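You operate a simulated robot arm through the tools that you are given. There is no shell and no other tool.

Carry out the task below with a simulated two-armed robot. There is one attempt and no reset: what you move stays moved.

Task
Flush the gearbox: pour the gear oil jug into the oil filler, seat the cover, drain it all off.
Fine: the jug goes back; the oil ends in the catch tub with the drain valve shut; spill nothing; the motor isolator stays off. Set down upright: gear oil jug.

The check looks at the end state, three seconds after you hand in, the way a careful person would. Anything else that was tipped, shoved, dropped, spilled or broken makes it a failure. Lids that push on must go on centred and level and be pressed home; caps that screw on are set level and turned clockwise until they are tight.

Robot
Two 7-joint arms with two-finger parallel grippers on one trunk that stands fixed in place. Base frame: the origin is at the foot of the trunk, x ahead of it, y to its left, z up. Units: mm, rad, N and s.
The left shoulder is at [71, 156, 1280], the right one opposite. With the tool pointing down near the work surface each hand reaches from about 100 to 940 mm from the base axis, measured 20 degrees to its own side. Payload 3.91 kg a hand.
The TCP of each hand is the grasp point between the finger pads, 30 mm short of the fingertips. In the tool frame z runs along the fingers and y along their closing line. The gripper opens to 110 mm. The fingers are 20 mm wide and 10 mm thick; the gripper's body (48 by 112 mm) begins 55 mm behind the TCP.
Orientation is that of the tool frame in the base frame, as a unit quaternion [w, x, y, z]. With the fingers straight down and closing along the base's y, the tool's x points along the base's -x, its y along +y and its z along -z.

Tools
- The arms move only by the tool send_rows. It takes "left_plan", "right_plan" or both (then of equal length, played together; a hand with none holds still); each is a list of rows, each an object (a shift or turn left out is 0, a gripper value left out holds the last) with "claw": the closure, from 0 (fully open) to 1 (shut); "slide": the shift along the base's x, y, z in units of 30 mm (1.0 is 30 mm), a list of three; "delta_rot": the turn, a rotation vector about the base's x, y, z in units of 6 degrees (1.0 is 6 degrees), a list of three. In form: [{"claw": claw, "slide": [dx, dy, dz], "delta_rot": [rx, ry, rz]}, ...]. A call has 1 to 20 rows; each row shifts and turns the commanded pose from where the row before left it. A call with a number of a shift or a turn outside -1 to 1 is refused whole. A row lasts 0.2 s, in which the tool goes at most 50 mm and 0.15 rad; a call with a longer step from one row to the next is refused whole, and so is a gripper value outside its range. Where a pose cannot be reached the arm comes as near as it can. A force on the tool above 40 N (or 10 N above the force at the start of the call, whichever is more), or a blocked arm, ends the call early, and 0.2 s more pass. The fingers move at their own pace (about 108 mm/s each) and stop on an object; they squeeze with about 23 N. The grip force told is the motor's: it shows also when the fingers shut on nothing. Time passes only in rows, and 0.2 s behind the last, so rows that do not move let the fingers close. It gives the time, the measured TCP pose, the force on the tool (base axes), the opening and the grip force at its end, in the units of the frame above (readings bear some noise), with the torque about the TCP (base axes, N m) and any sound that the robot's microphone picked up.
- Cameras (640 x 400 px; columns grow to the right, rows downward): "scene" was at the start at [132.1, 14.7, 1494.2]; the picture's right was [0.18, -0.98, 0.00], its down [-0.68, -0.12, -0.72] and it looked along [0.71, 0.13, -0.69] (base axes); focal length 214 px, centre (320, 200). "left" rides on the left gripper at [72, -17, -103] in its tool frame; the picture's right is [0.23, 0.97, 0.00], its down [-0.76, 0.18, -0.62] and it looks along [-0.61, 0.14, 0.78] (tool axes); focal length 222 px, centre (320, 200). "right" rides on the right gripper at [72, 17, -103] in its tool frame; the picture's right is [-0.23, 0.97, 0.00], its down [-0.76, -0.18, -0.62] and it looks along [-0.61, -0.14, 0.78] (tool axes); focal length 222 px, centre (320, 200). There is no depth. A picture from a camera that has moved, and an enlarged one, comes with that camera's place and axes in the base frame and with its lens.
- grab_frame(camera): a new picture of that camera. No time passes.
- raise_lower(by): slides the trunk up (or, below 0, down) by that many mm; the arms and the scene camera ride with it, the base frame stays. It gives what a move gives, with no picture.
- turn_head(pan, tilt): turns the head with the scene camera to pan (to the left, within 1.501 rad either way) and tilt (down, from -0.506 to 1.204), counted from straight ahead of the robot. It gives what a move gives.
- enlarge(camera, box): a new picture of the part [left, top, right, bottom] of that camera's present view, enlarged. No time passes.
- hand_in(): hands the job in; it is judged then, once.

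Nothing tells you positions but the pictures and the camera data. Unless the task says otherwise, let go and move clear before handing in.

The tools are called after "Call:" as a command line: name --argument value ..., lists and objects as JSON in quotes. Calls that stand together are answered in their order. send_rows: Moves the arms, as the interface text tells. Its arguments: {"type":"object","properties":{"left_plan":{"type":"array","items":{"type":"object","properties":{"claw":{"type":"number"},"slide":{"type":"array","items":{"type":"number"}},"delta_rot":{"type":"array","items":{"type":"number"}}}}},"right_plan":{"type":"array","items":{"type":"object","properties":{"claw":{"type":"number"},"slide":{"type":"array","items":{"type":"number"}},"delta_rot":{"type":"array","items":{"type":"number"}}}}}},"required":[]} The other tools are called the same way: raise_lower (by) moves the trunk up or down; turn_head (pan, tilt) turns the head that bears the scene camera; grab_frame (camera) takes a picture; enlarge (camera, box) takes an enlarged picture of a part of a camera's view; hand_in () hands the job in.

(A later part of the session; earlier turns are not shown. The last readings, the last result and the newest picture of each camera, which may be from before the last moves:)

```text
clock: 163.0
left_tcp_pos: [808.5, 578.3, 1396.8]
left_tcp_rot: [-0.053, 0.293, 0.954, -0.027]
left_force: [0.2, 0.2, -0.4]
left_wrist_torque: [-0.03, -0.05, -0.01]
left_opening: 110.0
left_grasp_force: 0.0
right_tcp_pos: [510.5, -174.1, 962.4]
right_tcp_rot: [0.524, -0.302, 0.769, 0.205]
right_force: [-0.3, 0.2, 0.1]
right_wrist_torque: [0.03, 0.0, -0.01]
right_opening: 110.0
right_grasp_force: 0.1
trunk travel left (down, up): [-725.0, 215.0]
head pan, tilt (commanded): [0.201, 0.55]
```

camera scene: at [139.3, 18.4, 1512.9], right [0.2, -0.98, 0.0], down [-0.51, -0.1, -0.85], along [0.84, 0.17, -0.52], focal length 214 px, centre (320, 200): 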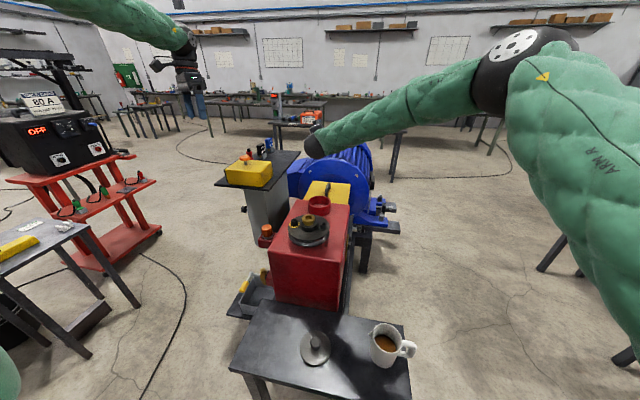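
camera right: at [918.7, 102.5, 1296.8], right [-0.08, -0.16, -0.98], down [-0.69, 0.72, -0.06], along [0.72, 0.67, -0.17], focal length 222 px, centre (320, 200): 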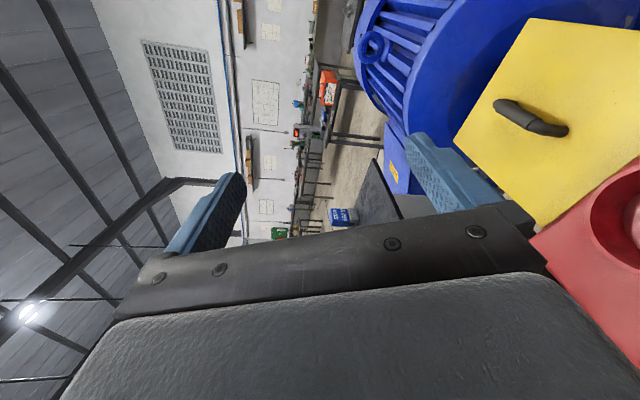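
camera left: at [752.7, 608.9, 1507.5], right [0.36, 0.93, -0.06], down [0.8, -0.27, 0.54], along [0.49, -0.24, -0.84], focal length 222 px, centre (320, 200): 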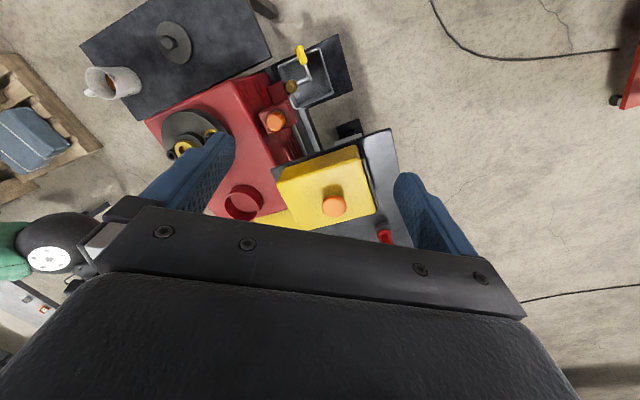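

Call:
send_rows --right_plan '[{"delta_rot": [-0.644, 0.69, 0]}, {"delta_rot": [-0.644, 0.69, 0]}, {"delta_rot": [-0.644, 0.69, 0]}, {"delta_rot": [-0.644, 0.69, 0]}, {"delta_rot": [-0.644, 0.69, 0]}, {"delta_rot": [-0.644, 0.69, 0]}, {"delta_rot": [-0.644, 0.69, 0]}, {"delta_rot": [-0.644, 0.69, 0]}, {"delta_rot": [-0.644, 0.69, 0]}, {"delta_rot": [-0.644, 0.69, 0]}, {"delta_rot": [-0.644, 0.69, 0]}, {"delta_rot": [-0.644, 0.69, 0]}]'

Call:
grab_frame --camera "right"

Call:
enlarge --camera "right" --box '[180, 0, 480, 180]'

Call:
turn_head --pan -0.2 --tilt 1.0

Call:
grab_frame --camera "scene"

```text
clock: 165.6
left_tcp_pos: [810.6, 577.3, 1396.8]
left_tcp_rot: [-0.052, 0.294, 0.954, -0.028]
left_force: [0.2, 0.0, 0.6]
left_wrist_torque: [-0.02, 0.0, -0.02]
left_opening: 110.0
left_grasp_force: 0.1
right_tcp_pos: [515.6, -176.3, 959.3]
right_tcp_rot: [0.005, -0.366, 0.93, 0.001]
right_force: [-0.4, 0.0, -0.1]
right_wrist_torque: [0.01, 0.01, 0.02]
right_opening: 110.1
right_grasp_force: 0.0
right hand out of reach, approached as far as the arm can: row 2
trunk travel left (down, up): [-725.0, 215.0]
head pan, tilt (commanded): [0.201, 0.55]
```

```text
taken
camera right: at [449.6, -213.7, 1063.2], right [-0.5, 0.87, 0.0], down [0.67, 0.39, 0.63], along [0.55, 0.31, -0.78], focal length 222 px, centre (320, 200)
```

right: 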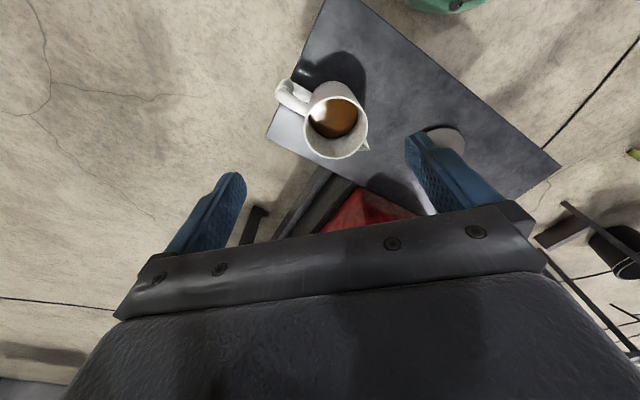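

```text
2.13 times, centred on (330, 90) of right
camera zoom: at [449.6, -213.7, 1063.2], right [-0.5, 0.87, 0.0], down [0.67, 0.39, 0.63], along [0.55, 0.31, -0.78], focal length 474 px, centre (299, 435)
```

zoom: 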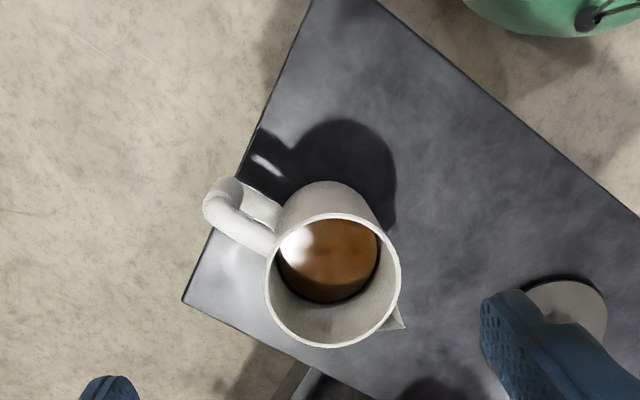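

```text
clock: 166.5
left_tcp_pos: [810.0, 578.2, 1396.9]
left_tcp_rot: [-0.052, 0.293, 0.954, -0.028]
left_force: [0.5, -0.4, 0.4]
left_wrist_torque: [0.02, -0.02, 0.03]
left_opening: 110.0
left_grasp_force: 0.1
right_tcp_pos: [515.3, -176.3, 959.6]
right_tcp_rot: [0.006, -0.366, 0.93, 0.0]
right_force: [-1.3, 0.3, -0.1]
right_wrist_torque: [0.0, -0.01, -0.02]
right_opening: 110.4
right_grasp_force: 0.1
trunk travel left (down, up): [-725.0, 215.0]
head pan, tilt (commanded): [-0.201, 1.0]
```

```text
taken
camera scene: at [119.6, -13.7, 1476.5], right [-0.2, -0.98, 0.0], down [-0.82, 0.17, -0.54], along [0.53, -0.11, -0.84], focal length 214 px, centre (320, 200)
```

scene: 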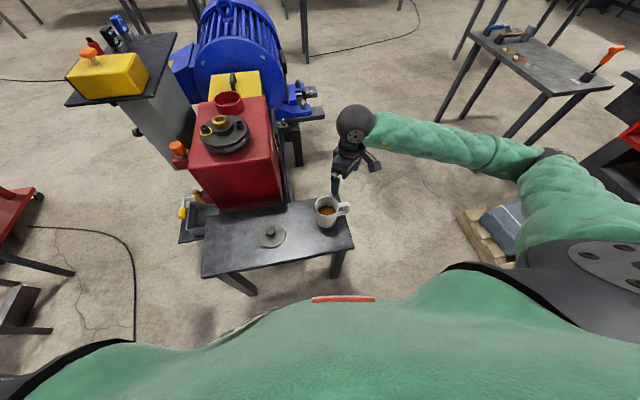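

The jug axis refines to (545, -131.5) with the spout at 86°. I'll position the right hand above it, tool-down at yaw 43 so the fingers clear handle and spout.

Call:
send_rows --right_plan '[{"slide": [0.2, 0.3, -0.8]}, {"slide": [0.2, 0.3, -0.8]}, {"slide": [0.2, 0.3, -0.8]}, {"slide": [0.2, 0.3, -0.8]}, {"slide": [0.2, 0.3, -0.8]}]'

Call:
enlarge --camera "right" --box '[180, 20, 480, 220]'

Call:
enlarge --camera "scene" --box '[280, 90, 400, 240]'

```text
clock: 167.7
left_tcp_pos: [809.5, 578.1, 1396.6]
left_tcp_rot: [-0.052, 0.294, 0.954, -0.027]
left_force: [0.0, 0.0, 0.1]
left_wrist_torque: [0.01, 0.01, -0.02]
left_opening: 109.9
left_grasp_force: 0.0
right_tcp_pos: [545.9, -131.5, 839.4]
right_tcp_rot: [0.005, -0.366, 0.93, -0.001]
right_force: [0.5, 0.6, 0.5]
right_wrist_torque: [-0.02, 0.01, -0.02]
right_opening: 109.9
right_grasp_force: 0.2
trunk travel left (down, up): [-725.0, 215.0]
head pan, tilt (commanded): [-0.201, 1.0]
```

```text
2.00 times, centred on (330, 120) of right
camera zoom: at [479.9, -169.4, 942.4], right [-0.5, 0.87, 0.0], down [0.67, 0.39, 0.63], along [0.55, 0.31, -0.78], focal length 444 px, centre (300, 360)
```

zoom: 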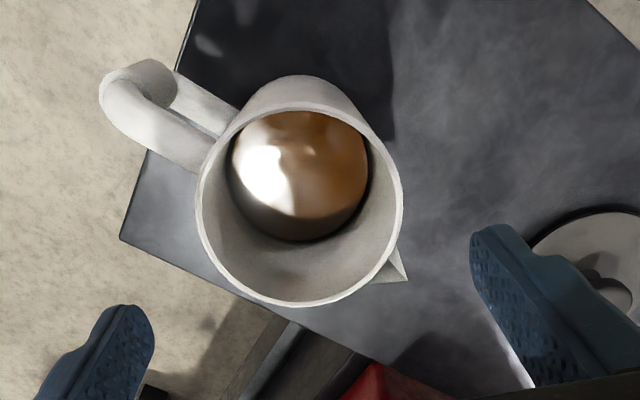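

```text
2.67 times, centred on (340, 165) of scene
camera zoom: at [120.0, -13.7, 1476.4], right [-0.2, -0.98, 0.0], down [-0.82, 0.17, -0.54], along [0.53, -0.11, -0.84], focal length 572 px, centre (267, 293)
```

zoom: 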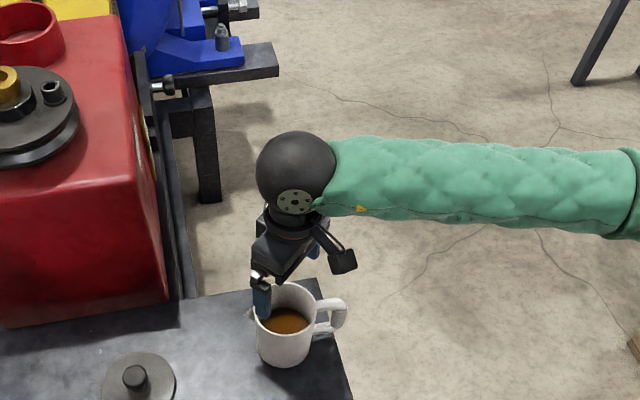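

The hand is centred over the jug to within a couple of millimetres. Descending to the top grasp.

Call:
send_rows --right_plan '[{"slide": [0, 0, -0.9]}, {"slide": [0, 0, -0.9]}, {"slide": [0, 0, -0.9]}, {"slide": [0, 0, -0.75]}, {"slide": [0, 0, -0.75]}]'

Call:
grab_frame --camera "right"

Call:
enlarge --camera "scene" --box '[280, 130, 400, 240]'

```text
clock: 168.9
left_tcp_pos: [809.6, 579.3, 1396.6]
left_tcp_rot: [-0.053, 0.295, 0.954, -0.027]
left_force: [0.0, -0.5, 0.2]
left_wrist_torque: [-0.02, -0.04, -0.02]
left_opening: 109.7
left_grasp_force: 0.1
right_tcp_pos: [543.8, -132.3, 712.3]
right_tcp_rot: [0.005, -0.367, 0.93, 0.0]
right_force: [0.1, 0.4, 0.5]
right_wrist_torque: [-0.01, 0.02, 0.01]
right_opening: 109.9
right_grasp_force: 0.1
trunk travel left (down, up): [-725.0, 215.0]
head pan, tilt (commanded): [-0.201, 1.0]
```

```text
taken
camera right: at [477.8, -169.9, 816.5], right [-0.5, 0.87, 0.0], down [0.67, 0.39, 0.63], along [0.55, 0.31, -0.78], focal length 222 px, centre (320, 200)
```

right: 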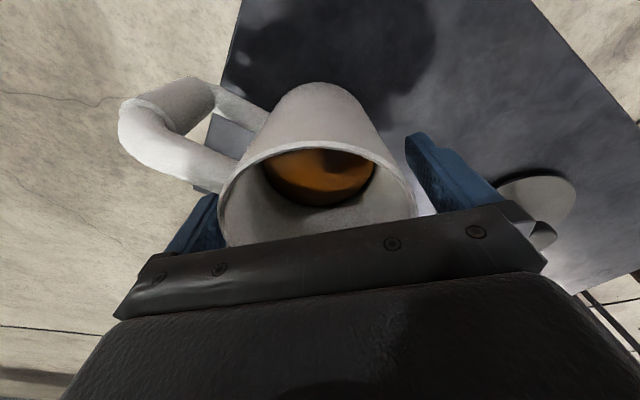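

```text
3.64 times, centred on (340, 185) of scene
camera zoom: at [119.6, -13.9, 1476.5], right [-0.2, -0.98, 0.0], down [-0.82, 0.17, -0.54], along [0.53, -0.11, -0.84], focal length 780 px, centre (247, 254)
```

zoom: 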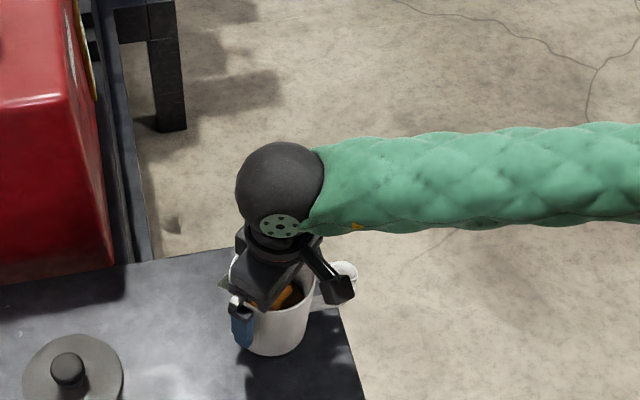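

Fingers straddle the jug with no contact. Closing.

Call:
send_rows --right_plan '[{"claw": 0.1}, {"claw": 0.2}, {"claw": 1}, {"claw": 1}, {"claw": 1}]'

Call:
grab_frame --camera "right"

```text
clock: 170.1
left_tcp_pos: [809.3, 578.2, 1396.8]
left_tcp_rot: [-0.052, 0.294, 0.954, -0.027]
left_force: [-0.2, 0.6, 0.0]
left_wrist_torque: [-0.02, 0.03, -0.04]
left_opening: 110.1
left_grasp_force: 0.1
right_tcp_pos: [543.5, -132.7, 712.2]
right_tcp_rot: [0.005, -0.366, 0.931, 0.0]
right_force: [-0.1, 1.5, 0.6]
right_wrist_torque: [0.09, -0.05, 0.02]
right_opening: 95.5
right_grasp_force: 22.9
trunk travel left (down, up): [-725.0, 215.0]
head pan, tilt (commanded): [-0.201, 1.0]
```

```text
taken
camera right: at [477.8, -169.8, 816.6], right [-0.5, 0.87, 0.0], down [0.67, 0.39, 0.63], along [0.55, 0.31, -0.78], focal length 222 px, centre (320, 200)
```

right: 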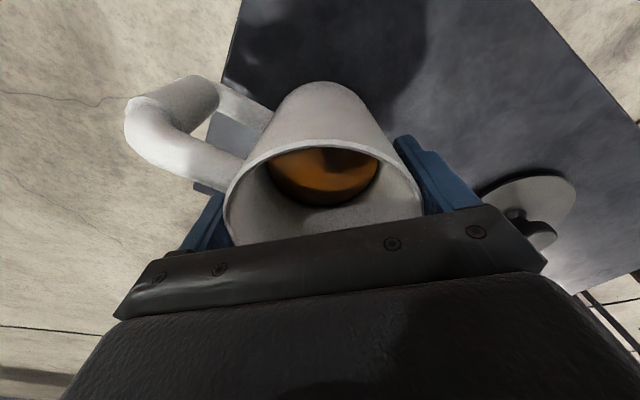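

Gripped at 95.5 mm. A small lift to check the hold and weight.

Call:
send_rows --right_plan '[{"slide": [0, 0, 0.2]}, {"slide": [0, 0, 0.3]}, {"slide": [0, 0, 0.2]}, {"slide": [0, 0, 0]}]'

Call:
grab_frame --camera "right"

Call:
enlarge --camera "scene" --box '[280, 130, 400, 240]'

```text
clock: 171.1
left_tcp_pos: [810.9, 577.6, 1395.7]
left_tcp_rot: [-0.052, 0.295, 0.954, -0.027]
left_force: [0.3, -0.2, 0.2]
left_wrist_torque: [0.03, 0.01, -0.02]
left_opening: 110.2
left_grasp_force: 0.1
right_tcp_pos: [544.0, -129.8, 733.0]
right_tcp_rot: [0.006, -0.366, 0.931, 0.0]
right_force: [-0.5, -0.2, -3.6]
right_wrist_torque: [0.03, 0.01, -0.01]
right_opening: 95.4
right_grasp_force: 22.7
trunk travel left (down, up): [-725.0, 215.0]
head pan, tilt (commanded): [-0.201, 1.0]
```

```text
taken
camera right: at [478.7, -169.2, 837.8], right [-0.5, 0.87, 0.0], down [0.67, 0.39, 0.63], along [0.55, 0.31, -0.78], focal length 222 px, centre (320, 200)
```

right: 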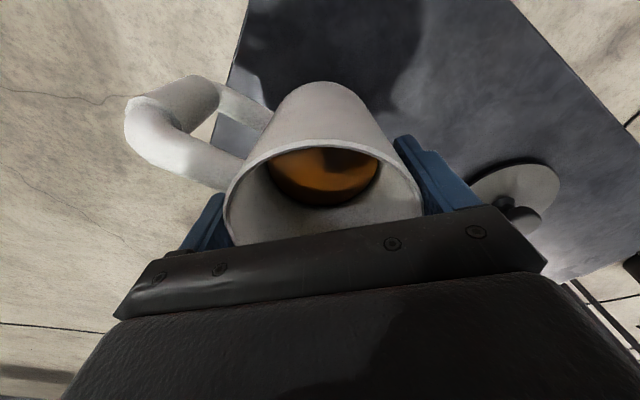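

```text
3.64 times, centred on (340, 185) of scene
camera zoom: at [119.7, -13.9, 1476.4], right [-0.2, -0.98, 0.0], down [-0.82, 0.17, -0.54], along [0.53, -0.11, -0.84], focal length 780 px, centre (247, 254)
```

zoom: 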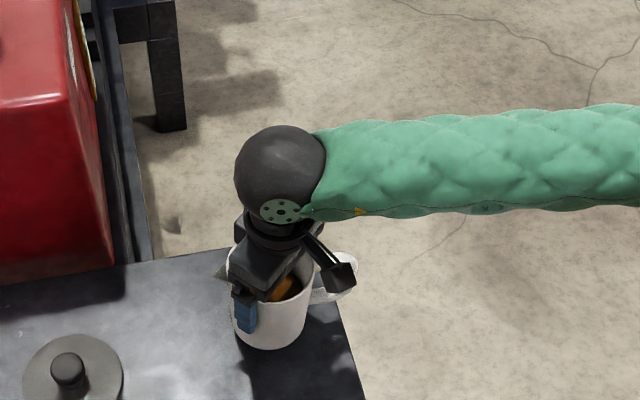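

The jug weighs about 0.37 kg and hangs level. Now I'll turn it 33° counter-clockwise.

Call:
send_rows --right_plan '[{"delta_rot": [0, 0, 0.5]}, {"delta_rot": [0, 0, 0.7]}, {"delta_rot": [0, 0, 0.7]}, {"delta_rot": [0, 0, 0.7]}, {"delta_rot": [0, 0, 0.7]}, {"delta_rot": [0, 0, 0.7]}, {"delta_rot": [0, 0, 0.7]}, {"delta_rot": [0, 0, 0.5]}, {"delta_rot": [0, 0, 0.3]}, {"delta_rot": [0, 0, 0]}]'

Call:
enlarge --camera "scene" --box '[280, 130, 400, 240]'

```text
clock: 173.3
left_tcp_pos: [810.0, 577.7, 1397.2]
left_tcp_rot: [-0.053, 0.295, 0.954, -0.028]
left_force: [-0.4, -0.6, 0.0]
left_wrist_torque: [0.02, 0.02, 0.0]
left_opening: 109.7
left_grasp_force: 0.0
right_tcp_pos: [544.2, -132.6, 734.2]
right_tcp_rot: [0.005, -0.616, 0.788, 0.002]
right_force: [-0.4, 0.1, -3.6]
right_wrist_torque: [0.04, 0.03, 0.0]
right_opening: 95.4
right_grasp_force: 22.3
trunk travel left (down, up): [-725.0, 215.0]
head pan, tilt (commanded): [-0.201, 1.0]
```

```text
3.64 times, centred on (340, 185) of scene
camera zoom: at [119.7, -14.1, 1476.4], right [-0.2, -0.98, 0.0], down [-0.82, 0.17, -0.54], along [0.53, -0.11, -0.84], focal length 780 px, centre (247, 254)
```

zoom: 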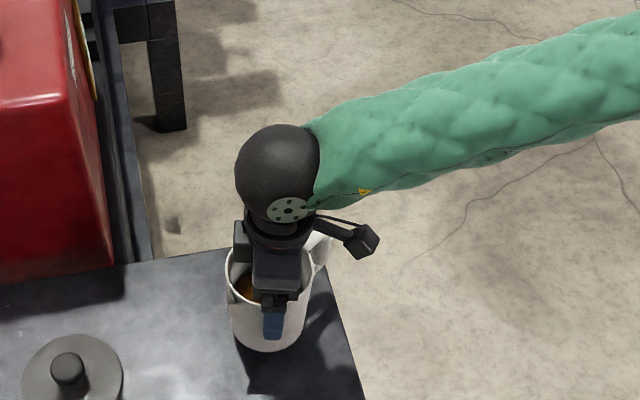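

Call:
send_rows --right_plan '[{"slide": [0, 0, -0.3]}, {"slide": [0, 0, -0.25]}, {"slide": [0, 0, -0.1]}, {"slide": [0, 0, -0.05]}, {"slide": [0, 0, 0]}]'

```text
clock: 174.5
left_tcp_pos: [810.0, 578.6, 1396.5]
left_tcp_rot: [-0.052, 0.293, 0.954, -0.028]
left_force: [-0.1, 0.6, -0.2]
left_wrist_torque: [-0.02, 0.02, -0.04]
left_opening: 110.0
left_grasp_force: 0.2
right_tcp_pos: [544.2, -130.4, 713.9]
right_tcp_rot: [0.005, -0.615, 0.788, 0.002]
right_force: [-1.1, 0.8, -2.8]
right_wrist_torque: [0.04, 0.05, 0.01]
right_opening: 95.8
right_grasp_force: 23.3
trunk travel left (down, up): [-725.0, 215.0]
head pan, tilt (commanded): [-0.201, 1.0]
```

Call:
send_rows --right_plan '[{"slide": [0, 0, -0.04]}, {"slide": [0, 0, -0.03]}, {"slide": [0, 0, 0]}]'

```text
clock: 175.3
left_tcp_pos: [808.6, 578.1, 1397.6]
left_tcp_rot: [-0.052, 0.294, 0.954, -0.027]
left_force: [-1.1, 0.0, -0.2]
left_wrist_torque: [0.02, 0.01, 0.0]
left_opening: 110.0
left_grasp_force: 0.1
right_tcp_pos: [544.4, -130.5, 712.2]
right_tcp_rot: [0.006, -0.616, 0.788, 0.001]
right_force: [-0.2, -1.9, 16.6]
right_wrist_torque: [0.14, 0.05, 0.33]
right_opening: 95.0
right_grasp_force: 22.8
trunk travel left (down, up): [-725.0, 215.0]
head pan, tilt (commanded): [-0.201, 1.0]
```

The jug is seated on the bench. I'll relieve the pressure slightly, open, and rise.

Call:
send_rows --right_plan '[{"slide": [0, 0, 0.04]}, {"claw": 0.06}, {"claw": 0.0}, {"claw": 0}, {"slide": [0, 0, 0.3]}, {"slide": [0, 0, 0.9]}, {"slide": [0, 0, 0.9]}, {"slide": [0, 0, 0.9]}, {"slide": [0, 0, 0.9]}]'

Call:
enlarge --camera "right" --box '[180, 0, 480, 200]'

Call:
enlarge --camera "scene" --box '[280, 130, 400, 240]'

```text
clock: 177.3
left_tcp_pos: [809.2, 579.6, 1397.2]
left_tcp_rot: [-0.052, 0.293, 0.954, -0.027]
left_force: [-0.4, 0.8, 0.4]
left_wrist_torque: [0.02, -0.01, 0.01]
left_opening: 110.2
left_grasp_force: 0.1
right_tcp_pos: [546.1, -130.6, 829.1]
right_tcp_rot: [0.005, -0.615, 0.788, 0.002]
right_force: [-0.2, 0.7, 1.0]
right_wrist_torque: [-0.06, -0.01, -0.02]
right_opening: 110.0
right_grasp_force: 0.1
trunk travel left (down, up): [-725.0, 215.0]
head pan, tilt (commanded): [-0.201, 1.0]
```

```text
2.00 times, centred on (330, 100) of right
camera zoom: at [510.6, -198.1, 932.4], right [-0.89, 0.46, 0.0], down [0.35, 0.69, 0.63], along [0.29, 0.56, -0.78], focal length 444 px, centre (300, 400)
```

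zoom: 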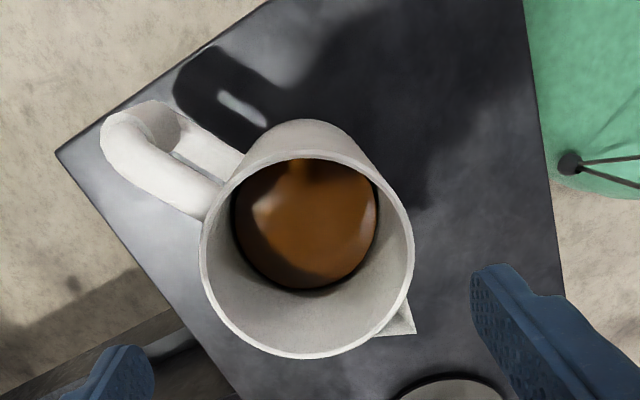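

```text
3.64 times, centred on (340, 185) of scene
camera zoom: at [119.2, -13.6, 1476.4], right [-0.2, -0.98, 0.0], down [-0.82, 0.17, -0.54], along [0.53, -0.11, -0.84], focal length 780 px, centre (247, 254)
```

zoom: 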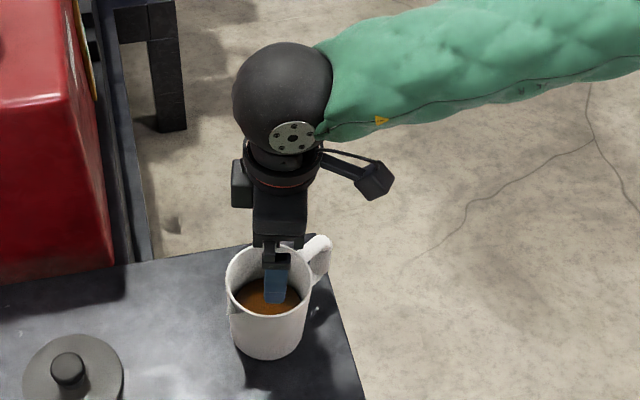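

The jug now stands with its spout at about 121° and axis near (545, -127). I'll rise, yaw the hand back to 43°, move to the rehearsed start point and pitch forward.

Call:
send_rows --right_plan '[{"slide": [0, 0, 1]}, {"slide": [0, 0, 1]}, {"slide": [0, 0, 1]}, {"slide": [0, 0, 1]}, {"slide": [-0.205, -0.252, 0], "delta_rot": [0, 0, -0.92]}, {"slide": [-0.205, -0.252, 0], "delta_rot": [0, 0, -0.92]}, {"slide": [-0.205, -0.252, 0], "delta_rot": [0, 0, -0.92]}, {"slide": [-0.205, -0.252, 0], "delta_rot": [0, 0, -0.92]}, {"slide": [-0.205, -0.252, 0], "delta_rot": [0, 0, -0.92]}, {"slide": [-0.205, -0.252, 0], "delta_rot": [0, 0, -0.92]}]'

Call:
send_rows --right_plan '[{"delta_rot": [0.644, -0.69, 0]}, {"delta_rot": [0.644, -0.69, 0]}, {"delta_rot": [0.644, -0.69, 0]}, {"delta_rot": [0.644, -0.69, 0]}, {"delta_rot": [0.644, -0.69, 0]}, {"delta_rot": [0.644, -0.69, 0]}, {"delta_rot": [0.644, -0.69, 0]}, {"delta_rot": [0.644, -0.69, 0]}, {"slide": [0, 0, -0.2], "delta_rot": [0.644, -0.69, 0]}, {"slide": [0, 0, -0.2], "delta_rot": [0.644, -0.69, 0]}, {"slide": [0, 0, -0.2], "delta_rot": [0.644, -0.69, 0]}, {"slide": [0, 0, -0.2], "delta_rot": [0.644, -0.69, 0]}]'

```text
clock: 179.5
left_tcp_pos: [809.9, 578.7, 1397.3]
left_tcp_rot: [-0.053, 0.294, 0.954, -0.027]
left_force: [0.3, -0.6, 0.5]
left_wrist_torque: [-0.03, 0.01, 0.04]
left_opening: 110.0
left_grasp_force: 0.0
right_tcp_pos: [508.6, -177.6, 949.1]
right_tcp_rot: [0.006, -0.365, 0.931, 0.0]
right_force: [0.2, 0.8, 0.0]
right_wrist_torque: [0.0, 0.0, 0.0]
right_opening: 110.0
right_grasp_force: 0.0
trunk travel left (down, up): [-725.0, 215.0]
head pan, tilt (commanded): [-0.201, 1.0]
```

```text
clock: 182.1
left_tcp_pos: [809.7, 577.4, 1397.1]
left_tcp_rot: [-0.052, 0.294, 0.954, -0.028]
left_force: [-0.4, 0.5, -1.2]
left_wrist_torque: [-0.02, 0.03, -0.01]
left_opening: 109.8
left_grasp_force: 0.0
right_tcp_pos: [517.7, -177.7, 932.7]
right_tcp_rot: [0.532, -0.303, 0.765, 0.202]
right_force: [-4.5, -0.4, -6.0]
right_wrist_torque: [0.33, -0.42, -0.2]
right_opening: 110.0
right_grasp_force: 0.1
right hand out of reach, approached as far as the arm can: row 8
trunk travel left (down, up): [-725.0, 215.0]
head pan, tilt (commanded): [-0.201, 1.0]
```

Call:
send_rows --right_plan '[{"slide": [0, 0, 0]}]'

Call:
send_rows --right_plan '[{"slide": [-0.35, -0.05, -0.1]}, {"slide": [-0.35, -0.05, -0.1]}, {"slide": [-0.3, 0, -0.05]}]'

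```text
clock: 182.5
left_tcp_pos: [811.3, 579.1, 1396.3]
left_tcp_rot: [-0.053, 0.294, 0.954, -0.027]
left_force: [0.9, -0.5, -0.1]
left_wrist_torque: [0.0, 0.03, -0.02]
left_opening: 110.2
left_grasp_force: 0.1
right_tcp_pos: [510.7, -176.6, 923.2]
right_tcp_rot: [0.524, -0.301, 0.77, 0.206]
right_force: [0.6, -1.0, 0.1]
right_wrist_torque: [-0.01, -0.01, 0.01]
right_opening: 109.9
right_grasp_force: 0.0
trunk travel left (down, up): [-725.0, 215.0]
head pan, tilt (commanded): [-0.201, 1.0]
```

```text
clock: 183.3
left_tcp_pos: [808.9, 577.9, 1399.2]
left_tcp_rot: [-0.053, 0.294, 0.954, -0.027]
left_force: [0.1, -0.3, -0.7]
left_wrist_torque: [0.0, -0.01, 0.01]
left_opening: 110.2
left_grasp_force: 0.0
right_tcp_pos: [480.1, -180.1, 916.4]
right_tcp_rot: [0.524, -0.301, 0.77, 0.206]
right_force: [-0.1, -0.5, -0.1]
right_wrist_torque: [0.03, 0.01, 0.01]
right_opening: 110.2
right_grasp_force: 0.1
trunk travel left (down, up): [-725.0, 215.0]
head pan, tilt (commanded): [-0.201, 1.0]
```

Call:
send_rows --right_plan '[{"slide": [0, -0.2, 0.38]}, {"slide": [0, 0, 0]}]'

Call:
raise_lower --by -200

Call:
grab_frame --camera "scene"

Call:
enlarge --camera "scene" --box '[280, 150, 420, 270]'

```text
clock: 183.9
left_tcp_pos: [809.4, 578.5, 1396.4]
left_tcp_rot: [-0.052, 0.294, 0.954, -0.027]
left_force: [-0.2, 0.7, 0.1]
left_wrist_torque: [0.01, 0.01, 0.01]
left_opening: 110.0
left_grasp_force: 0.0
right_tcp_pos: [480.5, -185.2, 927.4]
right_tcp_rot: [0.524, -0.301, 0.77, 0.206]
right_force: [0.2, 0.2, -0.5]
right_wrist_torque: [0.02, 0.01, 0.0]
right_opening: 110.2
right_grasp_force: 0.0
trunk travel left (down, up): [-725.0, 215.0]
head pan, tilt (commanded): [-0.201, 1.0]
```

```text
clock: 186.1
left_tcp_pos: [809.2, 577.2, 1197.2]
left_tcp_rot: [-0.052, 0.293, 0.954, -0.027]
left_force: [-0.2, 0.2, 0.0]
left_wrist_torque: [0.01, 0.0, 0.02]
left_opening: 110.2
left_grasp_force: 0.0
right_tcp_pos: [480.1, -186.3, 728.1]
right_tcp_rot: [0.524, -0.301, 0.77, 0.205]
right_force: [0.6, -0.1, -0.2]
right_wrist_torque: [-0.01, -0.02, -0.02]
right_opening: 110.1
right_grasp_force: 0.1
trunk travel left (down, up): [-525.0, 415.0]
head pan, tilt (commanded): [-0.201, 1.0]
```

```text
taken
camera scene: at [119.1, -13.9, 1276.6], right [-0.2, -0.98, 0.0], down [-0.82, 0.17, -0.54], along [0.53, -0.11, -0.84], focal length 214 px, centre (320, 200)
```

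scene: 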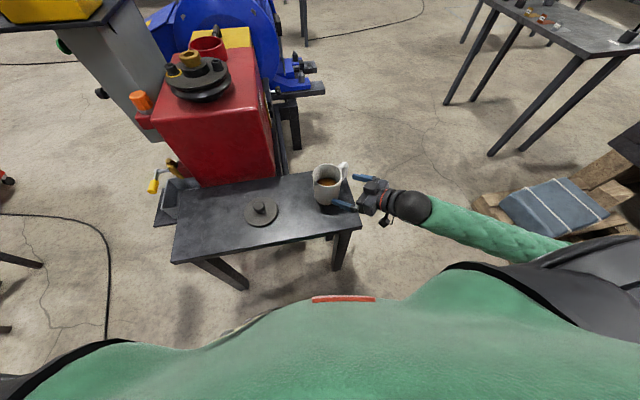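

```text
3.33 times, centred on (350, 210) of scene
camera zoom: at [119.1, -13.9, 1276.6], right [-0.2, -0.98, 0.0], down [-0.82, 0.17, -0.54], along [0.53, -0.11, -0.84], focal length 715 px, centre (220, 167)
```

zoom: 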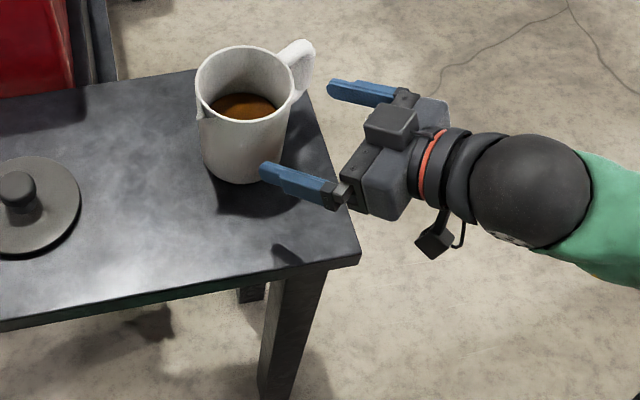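

The hand is lined up on the jug, with the right finger aimed at the handle loop. I'll advance in two halves.

Call:
send_rows --right_plan '[{"slide": [0.34, 0.31, -0.18]}, {"slide": [0.34, 0.31, -0.18]}, {"slide": [0.34, 0.31, -0.18]}, {"slide": [0, 0, 0]}]'

Call:
enlarge --camera "scene" --box '[290, 140, 390, 220]'

```text
clock: 187.1
left_tcp_pos: [808.7, 577.4, 1198.0]
left_tcp_rot: [-0.053, 0.292, 0.954, -0.028]
left_force: [0.6, 0.1, -0.1]
left_wrist_torque: [0.01, -0.01, 0.0]
left_opening: 109.7
left_grasp_force: 0.2
right_tcp_pos: [510.6, -158.0, 711.7]
right_tcp_rot: [0.524, -0.3, 0.77, 0.205]
right_force: [0.6, -0.5, -0.2]
right_wrist_torque: [-0.02, -0.01, -0.03]
right_opening: 109.9
right_grasp_force: 0.1
trunk travel left (down, up): [-525.0, 415.0]
head pan, tilt (commanded): [-0.201, 1.0]
```

```text
5.00 times, centred on (340, 180) of scene
camera zoom: at [119.0, -14.0, 1276.5], right [-0.2, -0.98, 0.0], down [-0.82, 0.17, -0.54], along [0.53, -0.11, -0.84], focal length 1072 px, centre (220, 300)
```

zoom: 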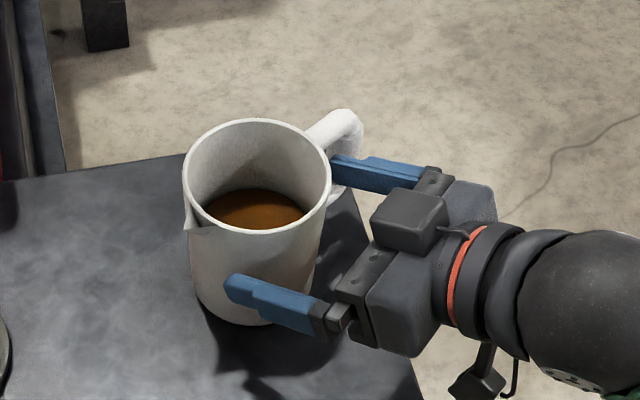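

The finger tip is entering the handle loop with no contact. Advancing the rest of the way.

Call:
send_rows --right_plan '[{"slide": [0.34, 0.306, -0.18]}, {"slide": [0.34, 0.306, -0.18]}, {"slide": [0.34, 0.306, -0.18]}, {"slide": [0, 0, 0]}]'

Call:
enlarge --camera "scene" --box '[290, 140, 390, 220]'

```text
clock: 188.1
left_tcp_pos: [809.9, 578.0, 1196.7]
left_tcp_rot: [-0.052, 0.293, 0.954, -0.027]
left_force: [-0.2, 0.5, -0.4]
left_wrist_torque: [0.02, 0.02, 0.02]
left_opening: 110.2
left_grasp_force: 0.0
right_tcp_pos: [541.6, -130.5, 694.3]
right_tcp_rot: [0.523, -0.302, 0.77, 0.206]
right_force: [1.1, 0.5, 0.8]
right_wrist_torque: [0.06, 0.0, 0.03]
right_opening: 110.2
right_grasp_force: 0.1
trunk travel left (down, up): [-525.0, 415.0]
head pan, tilt (commanded): [-0.201, 1.0]
```

```text
5.00 times, centred on (340, 180) of scene
camera zoom: at [119.1, -14.0, 1276.5], right [-0.2, -0.98, 0.0], down [-0.82, 0.17, -0.54], along [0.53, -0.11, -0.84], focal length 1072 px, centre (220, 300)
```

zoom: 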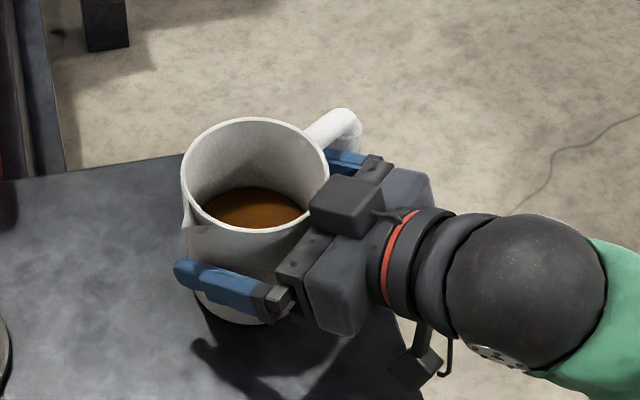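

The palm edge is just kissing the rim, so I'll back off 4 mm and then close.

Call:
send_rows --right_plan '[{"slide": [-0.1, -0.09, 0.05]}, {"slide": [0, 0, 0]}, {"claw": 0.06}, {"claw": 0.12}, {"claw": 1}, {"claw": 1}, {"claw": 1}]'

Call:
enlarge --camera "scene" --box '[290, 140, 390, 220]'

```text
clock: 189.7
left_tcp_pos: [810.2, 578.0, 1197.7]
left_tcp_rot: [-0.053, 0.294, 0.954, -0.027]
left_force: [0.1, 0.0, -0.8]
left_wrist_torque: [-0.01, -0.02, -0.03]
left_opening: 110.2
left_grasp_force: 0.0
right_tcp_pos: [538.5, -133.9, 695.9]
right_tcp_rot: [0.524, -0.301, 0.77, 0.206]
right_force: [0.6, 1.2, 0.7]
right_wrist_torque: [-0.03, -0.08, -0.01]
right_opening: 98.0
right_grasp_force: 22.4
trunk travel left (down, up): [-525.0, 415.0]
head pan, tilt (commanded): [-0.201, 1.0]
```

```text
5.00 times, centred on (340, 180) of scene
camera zoom: at [119.2, -13.8, 1276.5], right [-0.2, -0.98, 0.0], down [-0.82, 0.17, -0.54], along [0.53, -0.11, -0.84], focal length 1072 px, centre (220, 300)
```

zoom: 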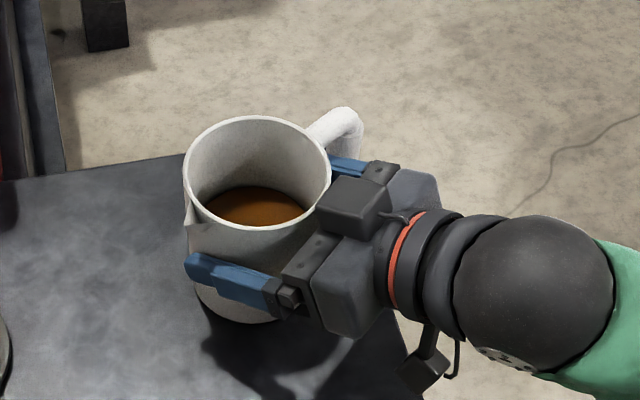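

Gripped at 98 mm. A gentle lift to see whether it hangs level.

Call:
send_rows --right_plan '[{"slide": [0, 0, 0.15]}, {"slide": [0, 0, 0.2]}, {"slide": [0, 0, 0.2]}, {"slide": [0, 0, 0]}, {"slide": [0, 0, 0]}]'

Call:
enlarge --camera "scene" --box '[290, 140, 390, 220]'

```text
clock: 190.9
left_tcp_pos: [809.4, 578.4, 1196.9]
left_tcp_rot: [-0.053, 0.294, 0.954, -0.028]
left_force: [-0.2, -0.7, 0.0]
left_wrist_torque: [-0.01, 0.04, 0.03]
left_opening: 110.1
left_grasp_force: 0.1
right_tcp_pos: [540.2, -132.5, 712.7]
right_tcp_rot: [0.523, -0.301, 0.77, 0.206]
right_force: [-0.2, -0.2, -3.4]
right_wrist_torque: [0.02, 0.07, -0.01]
right_opening: 97.8
right_grasp_force: 23.3
trunk travel left (down, up): [-525.0, 415.0]
head pan, tilt (commanded): [-0.201, 1.0]
```

```text
5.00 times, centred on (340, 180) of scene
camera zoom: at [119.5, -13.9, 1276.4], right [-0.2, -0.98, 0.0], down [-0.82, 0.17, -0.54], along [0.53, -0.11, -0.84], focal length 1072 px, centre (220, 300)
```

zoom: 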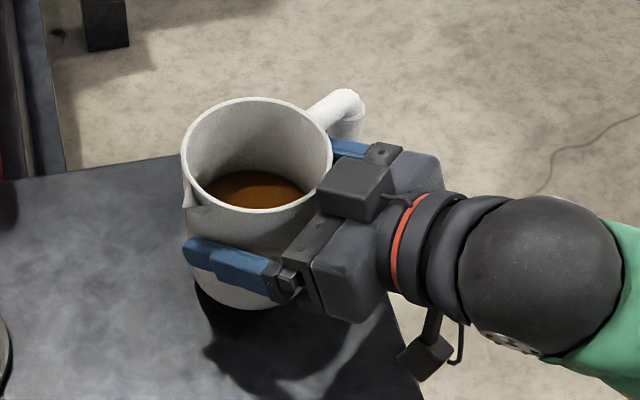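

The jug is held firmly and level, carrying 3.5 N. I'll carry it along the rehearsed path at half speed.

Call:
send_rows --right_plan '[{"slide": [0, 0, 0.3]}, {"slide": [0, 0, 0.45]}, {"slide": [0, 0, 0.45]}, {"slide": [0, 0, 0.4]}, {"slide": [0.2, 0.1, 0.4]}, {"slide": [0.3, 0.15, 0.4]}, {"slide": [0.33, 0.163, 0.4]}, {"slide": [0.33, 0.163, 0.4]}, {"slide": [0.33, 0.163, 0.4]}, {"slide": [0.33, 0.163, 0.4]}, {"slide": [0.33, 0.163, 0.4]}, {"slide": [0.33, 0.163, 0.4]}, {"slide": [0.33, 0.163, 0.4]}, {"slide": [0.33, 0.163, 0.4]}, {"slide": [0.33, 0.163, 0.4]}, {"slide": [0.33, 0.163, 0.4]}, {"slide": [0.33, 0.163, 0.4]}, {"slide": [0.33, 0.163, 0.4]}, {"slide": [0.33, 0.163, 0.4]}, {"slide": [0.33, 0.163, 0.4]}]'

Call:
grab_frame --camera "scene"

```text
clock: 195.1
left_tcp_pos: [810.1, 578.6, 1195.9]
left_tcp_rot: [-0.052, 0.294, 0.954, -0.027]
left_force: [-0.1, 0.6, 1.1]
left_wrist_torque: [-0.04, 0.01, -0.01]
left_opening: 110.1
left_grasp_force: 0.1
right_tcp_pos: [691.6, -57.3, 951.9]
right_tcp_rot: [0.523, -0.302, 0.77, 0.206]
right_force: [0.2, -0.5, -3.3]
right_wrist_torque: [0.05, 0.08, 0.03]
right_opening: 98.0
right_grasp_force: 23.2
trunk travel left (down, up): [-525.0, 415.0]
head pan, tilt (commanded): [-0.201, 1.0]
```

```text
taken
camera scene: at [119.8, -13.5, 1276.3], right [-0.2, -0.98, 0.0], down [-0.83, 0.17, -0.54], along [0.53, -0.11, -0.84], focal length 214 px, centre (320, 200)
```

scene: 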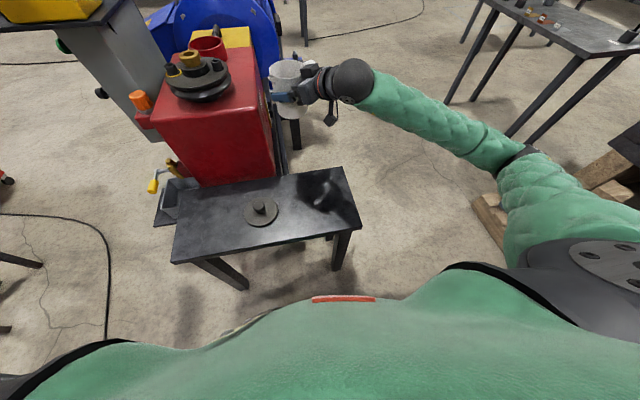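

Next leg, up to beside the filler.

Call:
send_rows --right_plan '[{"slide": [0.39, 0.197, 0.38]}, {"slide": [0.39, 0.197, 0.38]}, {"slide": [0.39, 0.197, 0.38]}, {"slide": [0.39, 0.197, 0.38]}, {"slide": [0.39, 0.197, 0.38]}, {"slide": [0.39, 0.197, 0.38]}, {"slide": [0.39, 0.197, 0.38]}, {"slide": [0.39, 0.197, 0.38]}, {"slide": [0.39, 0.197, 0.38]}, {"slide": [0.39, 0.197, 0.38]}, {"slide": [0.39, 0.197, 0.38]}, {"slide": [0.39, 0.197, 0.38]}, {"slide": [0.39, 0.197, 0.38]}, {"slide": [0.39, 0.197, 0.38]}]'

Call:
turn_head --pan 0.15 --tilt 0.55

Call:
grab_frame --camera "scene"

Call:
grab_frame --camera "left"

```text
clock: 198.1
left_tcp_pos: [810.6, 578.8, 1197.2]
left_tcp_rot: [-0.052, 0.294, 0.954, -0.028]
left_force: [0.1, -0.2, 0.4]
left_wrist_torque: [-0.03, -0.01, -0.01]
left_opening: 110.3
left_grasp_force: 0.1
right_tcp_pos: [855.8, 28.1, 1111.9]
right_tcp_rot: [0.523, -0.301, 0.77, 0.206]
right_force: [-0.2, -0.4, -3.2]
right_wrist_torque: [0.03, 0.06, 0.0]
right_opening: 97.9
right_grasp_force: 23.4
trunk travel left (down, up): [-525.0, 415.0]
head pan, tilt (commanded): [-0.201, 1.0]
```

```text
clock: 199.0
left_tcp_pos: [809.4, 578.1, 1196.2]
left_tcp_rot: [-0.053, 0.293, 0.954, -0.027]
left_force: [0.1, 0.2, -0.3]
left_wrist_torque: [-0.02, -0.01, -0.02]
left_opening: 110.1
left_grasp_force: 0.0
right_tcp_pos: [856.1, 26.8, 1112.4]
right_tcp_rot: [0.524, -0.302, 0.77, 0.206]
right_force: [-0.2, -0.6, -2.9]
right_wrist_torque: [0.02, 0.06, 0.01]
right_opening: 97.8
right_grasp_force: 23.1
trunk travel left (down, up): [-525.0, 415.0]
head pan, tilt (commanded): [0.15, 0.55]
```

```text
taken
camera scene: at [140.4, 13.6, 1312.8], right [0.15, -0.99, 0.0], down [-0.52, -0.08, -0.85], along [0.84, 0.13, -0.52], focal length 214 px, centre (320, 200)
```

scene: 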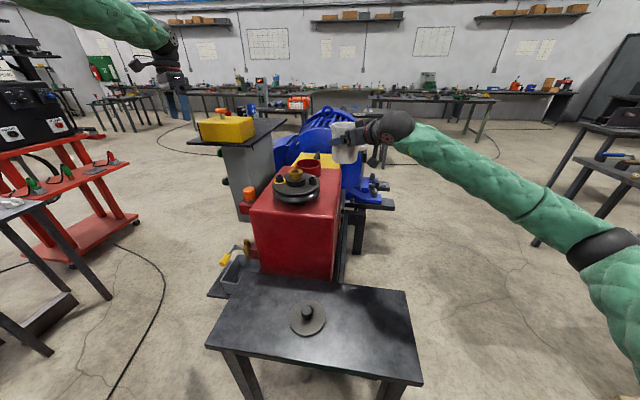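

```text
taken
camera left: at [753.0, 608.6, 1307.4], right [0.36, 0.93, -0.06], down [0.8, -0.27, 0.54], along [0.49, -0.24, -0.84], focal length 222 px, centre (320, 200)
```

left: 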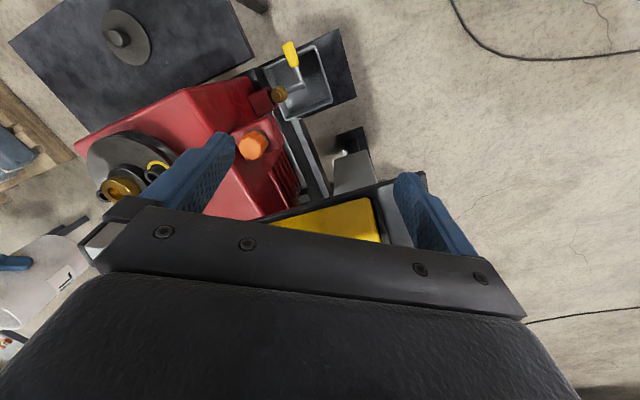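

Call:
send_rows --right_plan '[{"slide": [0.432, 0.2536, 0.024]}, {"slide": [0.432, 0.2536, 0.024]}, {"slide": [0.432, 0.2536, 0.024]}, {"slide": [0.432, 0.2536, 0.024]}, {"slide": [0.432, 0.2536, 0.024]}, {"slide": [0.432, 0.2536, 0.024]}, {"slide": [0.432, 0.2536, 0.024]}, {"slide": [0.432, 0.2536, 0.024]}, {"slide": [0.432, 0.2536, 0.024]}, {"slide": [0.432, 0.2536, 0.024]}, {"slide": [0.432, 0.2536, 0.024]}]'

Call:
send_rows --right_plan '[{"slide": [0.432, 0.2536, 0.024]}, {"slide": [0.432, 0.2536, 0.024]}, {"slide": [0.432, 0.2536, 0.024]}, {"slide": [0, 0, 0]}]'

Call:
enlarge --camera "scene" --box '[240, 90, 420, 220]'

```text
clock: 201.4
left_tcp_pos: [811.9, 578.3, 1195.9]
left_tcp_rot: [-0.053, 0.295, 0.954, -0.028]
left_force: [1.2, 0.2, -0.1]
left_wrist_torque: [0.01, 0.0, -0.01]
left_opening: 109.9
left_grasp_force: 0.1
right_tcp_pos: [999.6, 110.4, 1119.7]
right_tcp_rot: [0.524, -0.301, 0.77, 0.206]
right_force: [0.6, 0.9, -3.0]
right_wrist_torque: [0.05, 0.07, 0.0]
right_opening: 97.7
right_grasp_force: 22.9
trunk travel left (down, up): [-525.0, 415.0]
head pan, tilt (commanded): [0.15, 0.55]
```

```text
clock: 202.4
left_tcp_pos: [810.5, 578.6, 1196.8]
left_tcp_rot: [-0.052, 0.294, 0.954, -0.027]
left_force: [-0.2, -0.3, 0.9]
left_wrist_torque: [0.0, 0.02, 0.01]
left_opening: 110.1
left_grasp_force: 0.1
right_tcp_pos: [1039.7, 131.4, 1121.6]
right_tcp_rot: [0.524, -0.301, 0.77, 0.206]
right_force: [-0.4, -0.3, -3.4]
right_wrist_torque: [0.03, 0.07, 0.0]
right_opening: 97.3
right_grasp_force: 22.8
trunk travel left (down, up): [-525.0, 415.0]
head pan, tilt (commanded): [0.15, 0.55]
```

```text
3.08 times, centred on (330, 155) of scene
camera zoom: at [140.4, 13.3, 1312.9], right [0.15, -0.99, 0.0], down [-0.52, -0.08, -0.85], along [0.84, 0.13, -0.52], focal length 660 px, centre (289, 338)
```

zoom: 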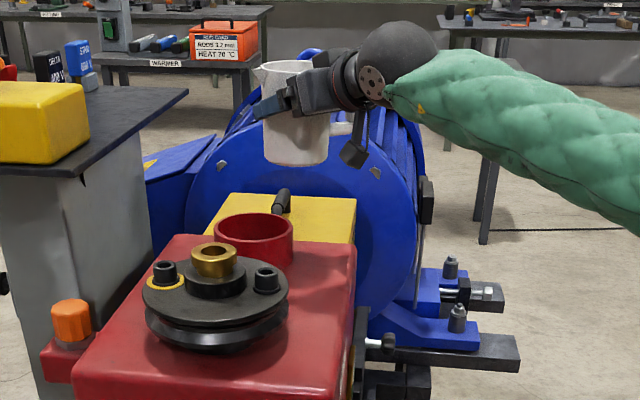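

The jug is beside and above the ring as planned, spout facing it. I'll start the tilt, stopping at 42°, before the half-full jug can pour, and check alignment.

Call:
send_rows --right_plan '[{"slide": [0.0117, -0.0236, -0.334], "delta_rot": [-0.25, -0.15, 0]}, {"slide": [0.0117, -0.0236, -0.334], "delta_rot": [-0.5, -0.3, 0]}, {"slide": [0.0117, -0.0236, -0.334], "delta_rot": [-0.5, -0.3, 0]}, {"slide": [0.0117, -0.0236, -0.334], "delta_rot": [-0.5, -0.3, 0]}, {"slide": [0.0117, -0.0236, -0.334], "delta_rot": [-0.5, -0.3, 0]}, {"slide": [0.0117, -0.0236, -0.334], "delta_rot": [-0.5, -0.3, 0]}, {"slide": [0.0117, -0.0236, -0.334], "delta_rot": [-0.5, -0.3, 0]}, {"slide": [0.0117, -0.0236, -0.334], "delta_rot": [-0.5, -0.3, 0]}, {"slide": [0.0117, -0.0236, -0.334], "delta_rot": [-0.5, -0.3, 0]}, {"slide": [0.0117, -0.0236, -0.334], "delta_rot": [-0.5, -0.3, 0]}, {"slide": [0.0117, -0.0236, -0.334], "delta_rot": [-0.5, -0.3, 0]}, {"slide": [0.0117, -0.0236, -0.334], "delta_rot": [-0.5, -0.3, 0]}, {"slide": [0, 0, 0], "delta_rot": [-0.25, -0.15, 0]}, {"slide": [0, 0, 0]}]'

Call:
enlarge --camera "scene" --box '[240, 90, 420, 220]'

Call:
grab_frame --camera "right"

```text
clock: 205.4
left_tcp_pos: [809.1, 577.0, 1199.0]
left_tcp_rot: [-0.052, 0.294, 0.954, -0.026]
left_force: [0.2, -0.2, -0.1]
left_wrist_torque: [0.01, -0.01, 0.02]
left_opening: 110.0
left_grasp_force: 0.1
right_tcp_pos: [1043.0, 121.1, 1004.5]
right_tcp_rot: [0.54, -0.479, 0.685, -0.101]
right_force: [12.4, -11.9, 23.5]
right_wrist_torque: [-0.01, -0.74, -0.31]
right_opening: 97.8
right_grasp_force: 22.9
trunk travel left (down, up): [-525.0, 415.0]
head pan, tilt (commanded): [0.15, 0.55]
```

```text
3.08 times, centred on (330, 155) of scene
camera zoom: at [139.0, 12.2, 1313.3], right [0.15, -0.99, 0.0], down [-0.52, -0.08, -0.85], along [0.84, 0.13, -0.52], focal length 660 px, centre (289, 338)
```

zoom: 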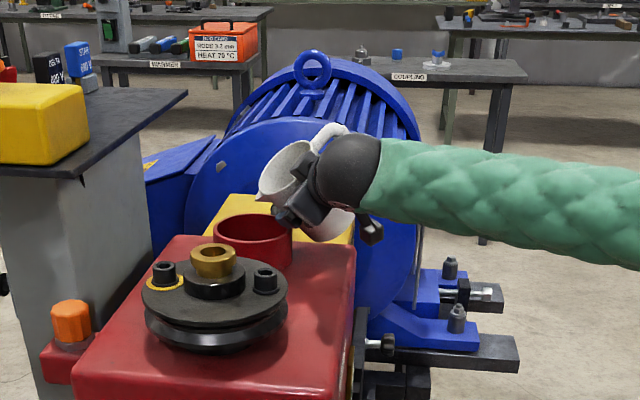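

```text
taken
camera right: at [949.6, 35.2, 989.2], right [-0.54, 0.68, -0.49], down [-0.46, 0.25, 0.85], along [0.71, 0.69, 0.17], focal length 222 px, centre (320, 200)
```

right: 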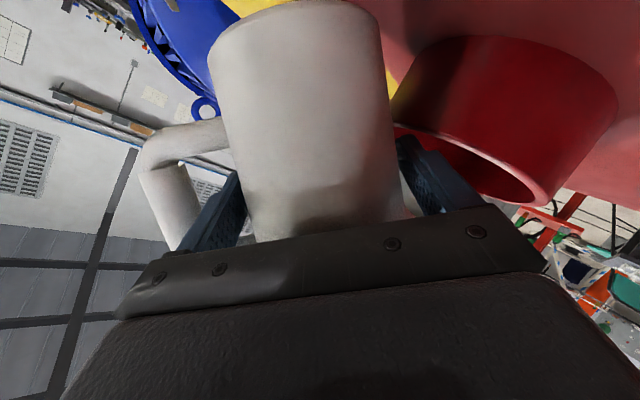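

The lower finger has come down onto the ring's rim (upward force about 23 N). I'll raise the jug straight up right away.

Call:
send_rows --right_plan '[{"slide": [0.02, -0.04, 0.4]}, {"slide": [0.02, -0.04, 0.4]}, {"slide": [0, 0, 0.3]}, {"slide": [0, 0, 0]}]'

Call:
grab_frame --camera "right"

Call:
enlarge --camera "scene" --box '[240, 90, 420, 220]'

```text
clock: 206.4
left_tcp_pos: [809.1, 579.2, 1196.0]
left_tcp_rot: [-0.052, 0.294, 0.954, -0.027]
left_force: [-0.1, 0.4, -0.7]
left_wrist_torque: [-0.03, 0.0, 0.01]
left_opening: 110.1
left_grasp_force: 0.2
right_tcp_pos: [1044.0, 123.4, 1034.1]
right_tcp_rot: [0.538, -0.48, 0.686, -0.1]
right_force: [-1.0, -0.2, -3.9]
right_wrist_torque: [0.05, 0.05, -0.01]
right_opening: 97.5
right_grasp_force: 22.8
trunk travel left (down, up): [-525.0, 415.0]
head pan, tilt (commanded): [0.15, 0.55]
```

```text
taken
camera right: at [951.1, 36.1, 1018.5], right [-0.55, 0.68, -0.49], down [-0.45, 0.25, 0.85], along [0.71, 0.69, 0.17], focal length 222 px, centre (320, 200)
```

right: 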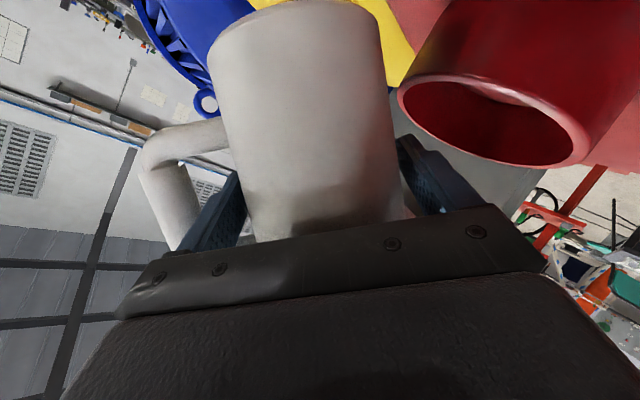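

```text
3.08 times, centred on (330, 155) of scene
camera zoom: at [140.3, 14.1, 1312.8], right [0.15, -0.99, 0.0], down [-0.52, -0.08, -0.85], along [0.84, 0.13, -0.52], focal length 660 px, centre (289, 338)
```

zoom: 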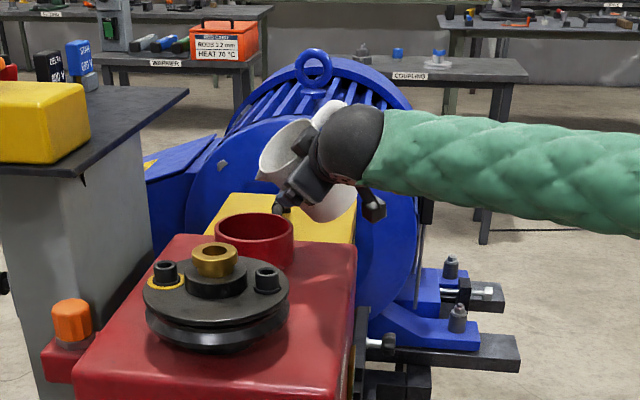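

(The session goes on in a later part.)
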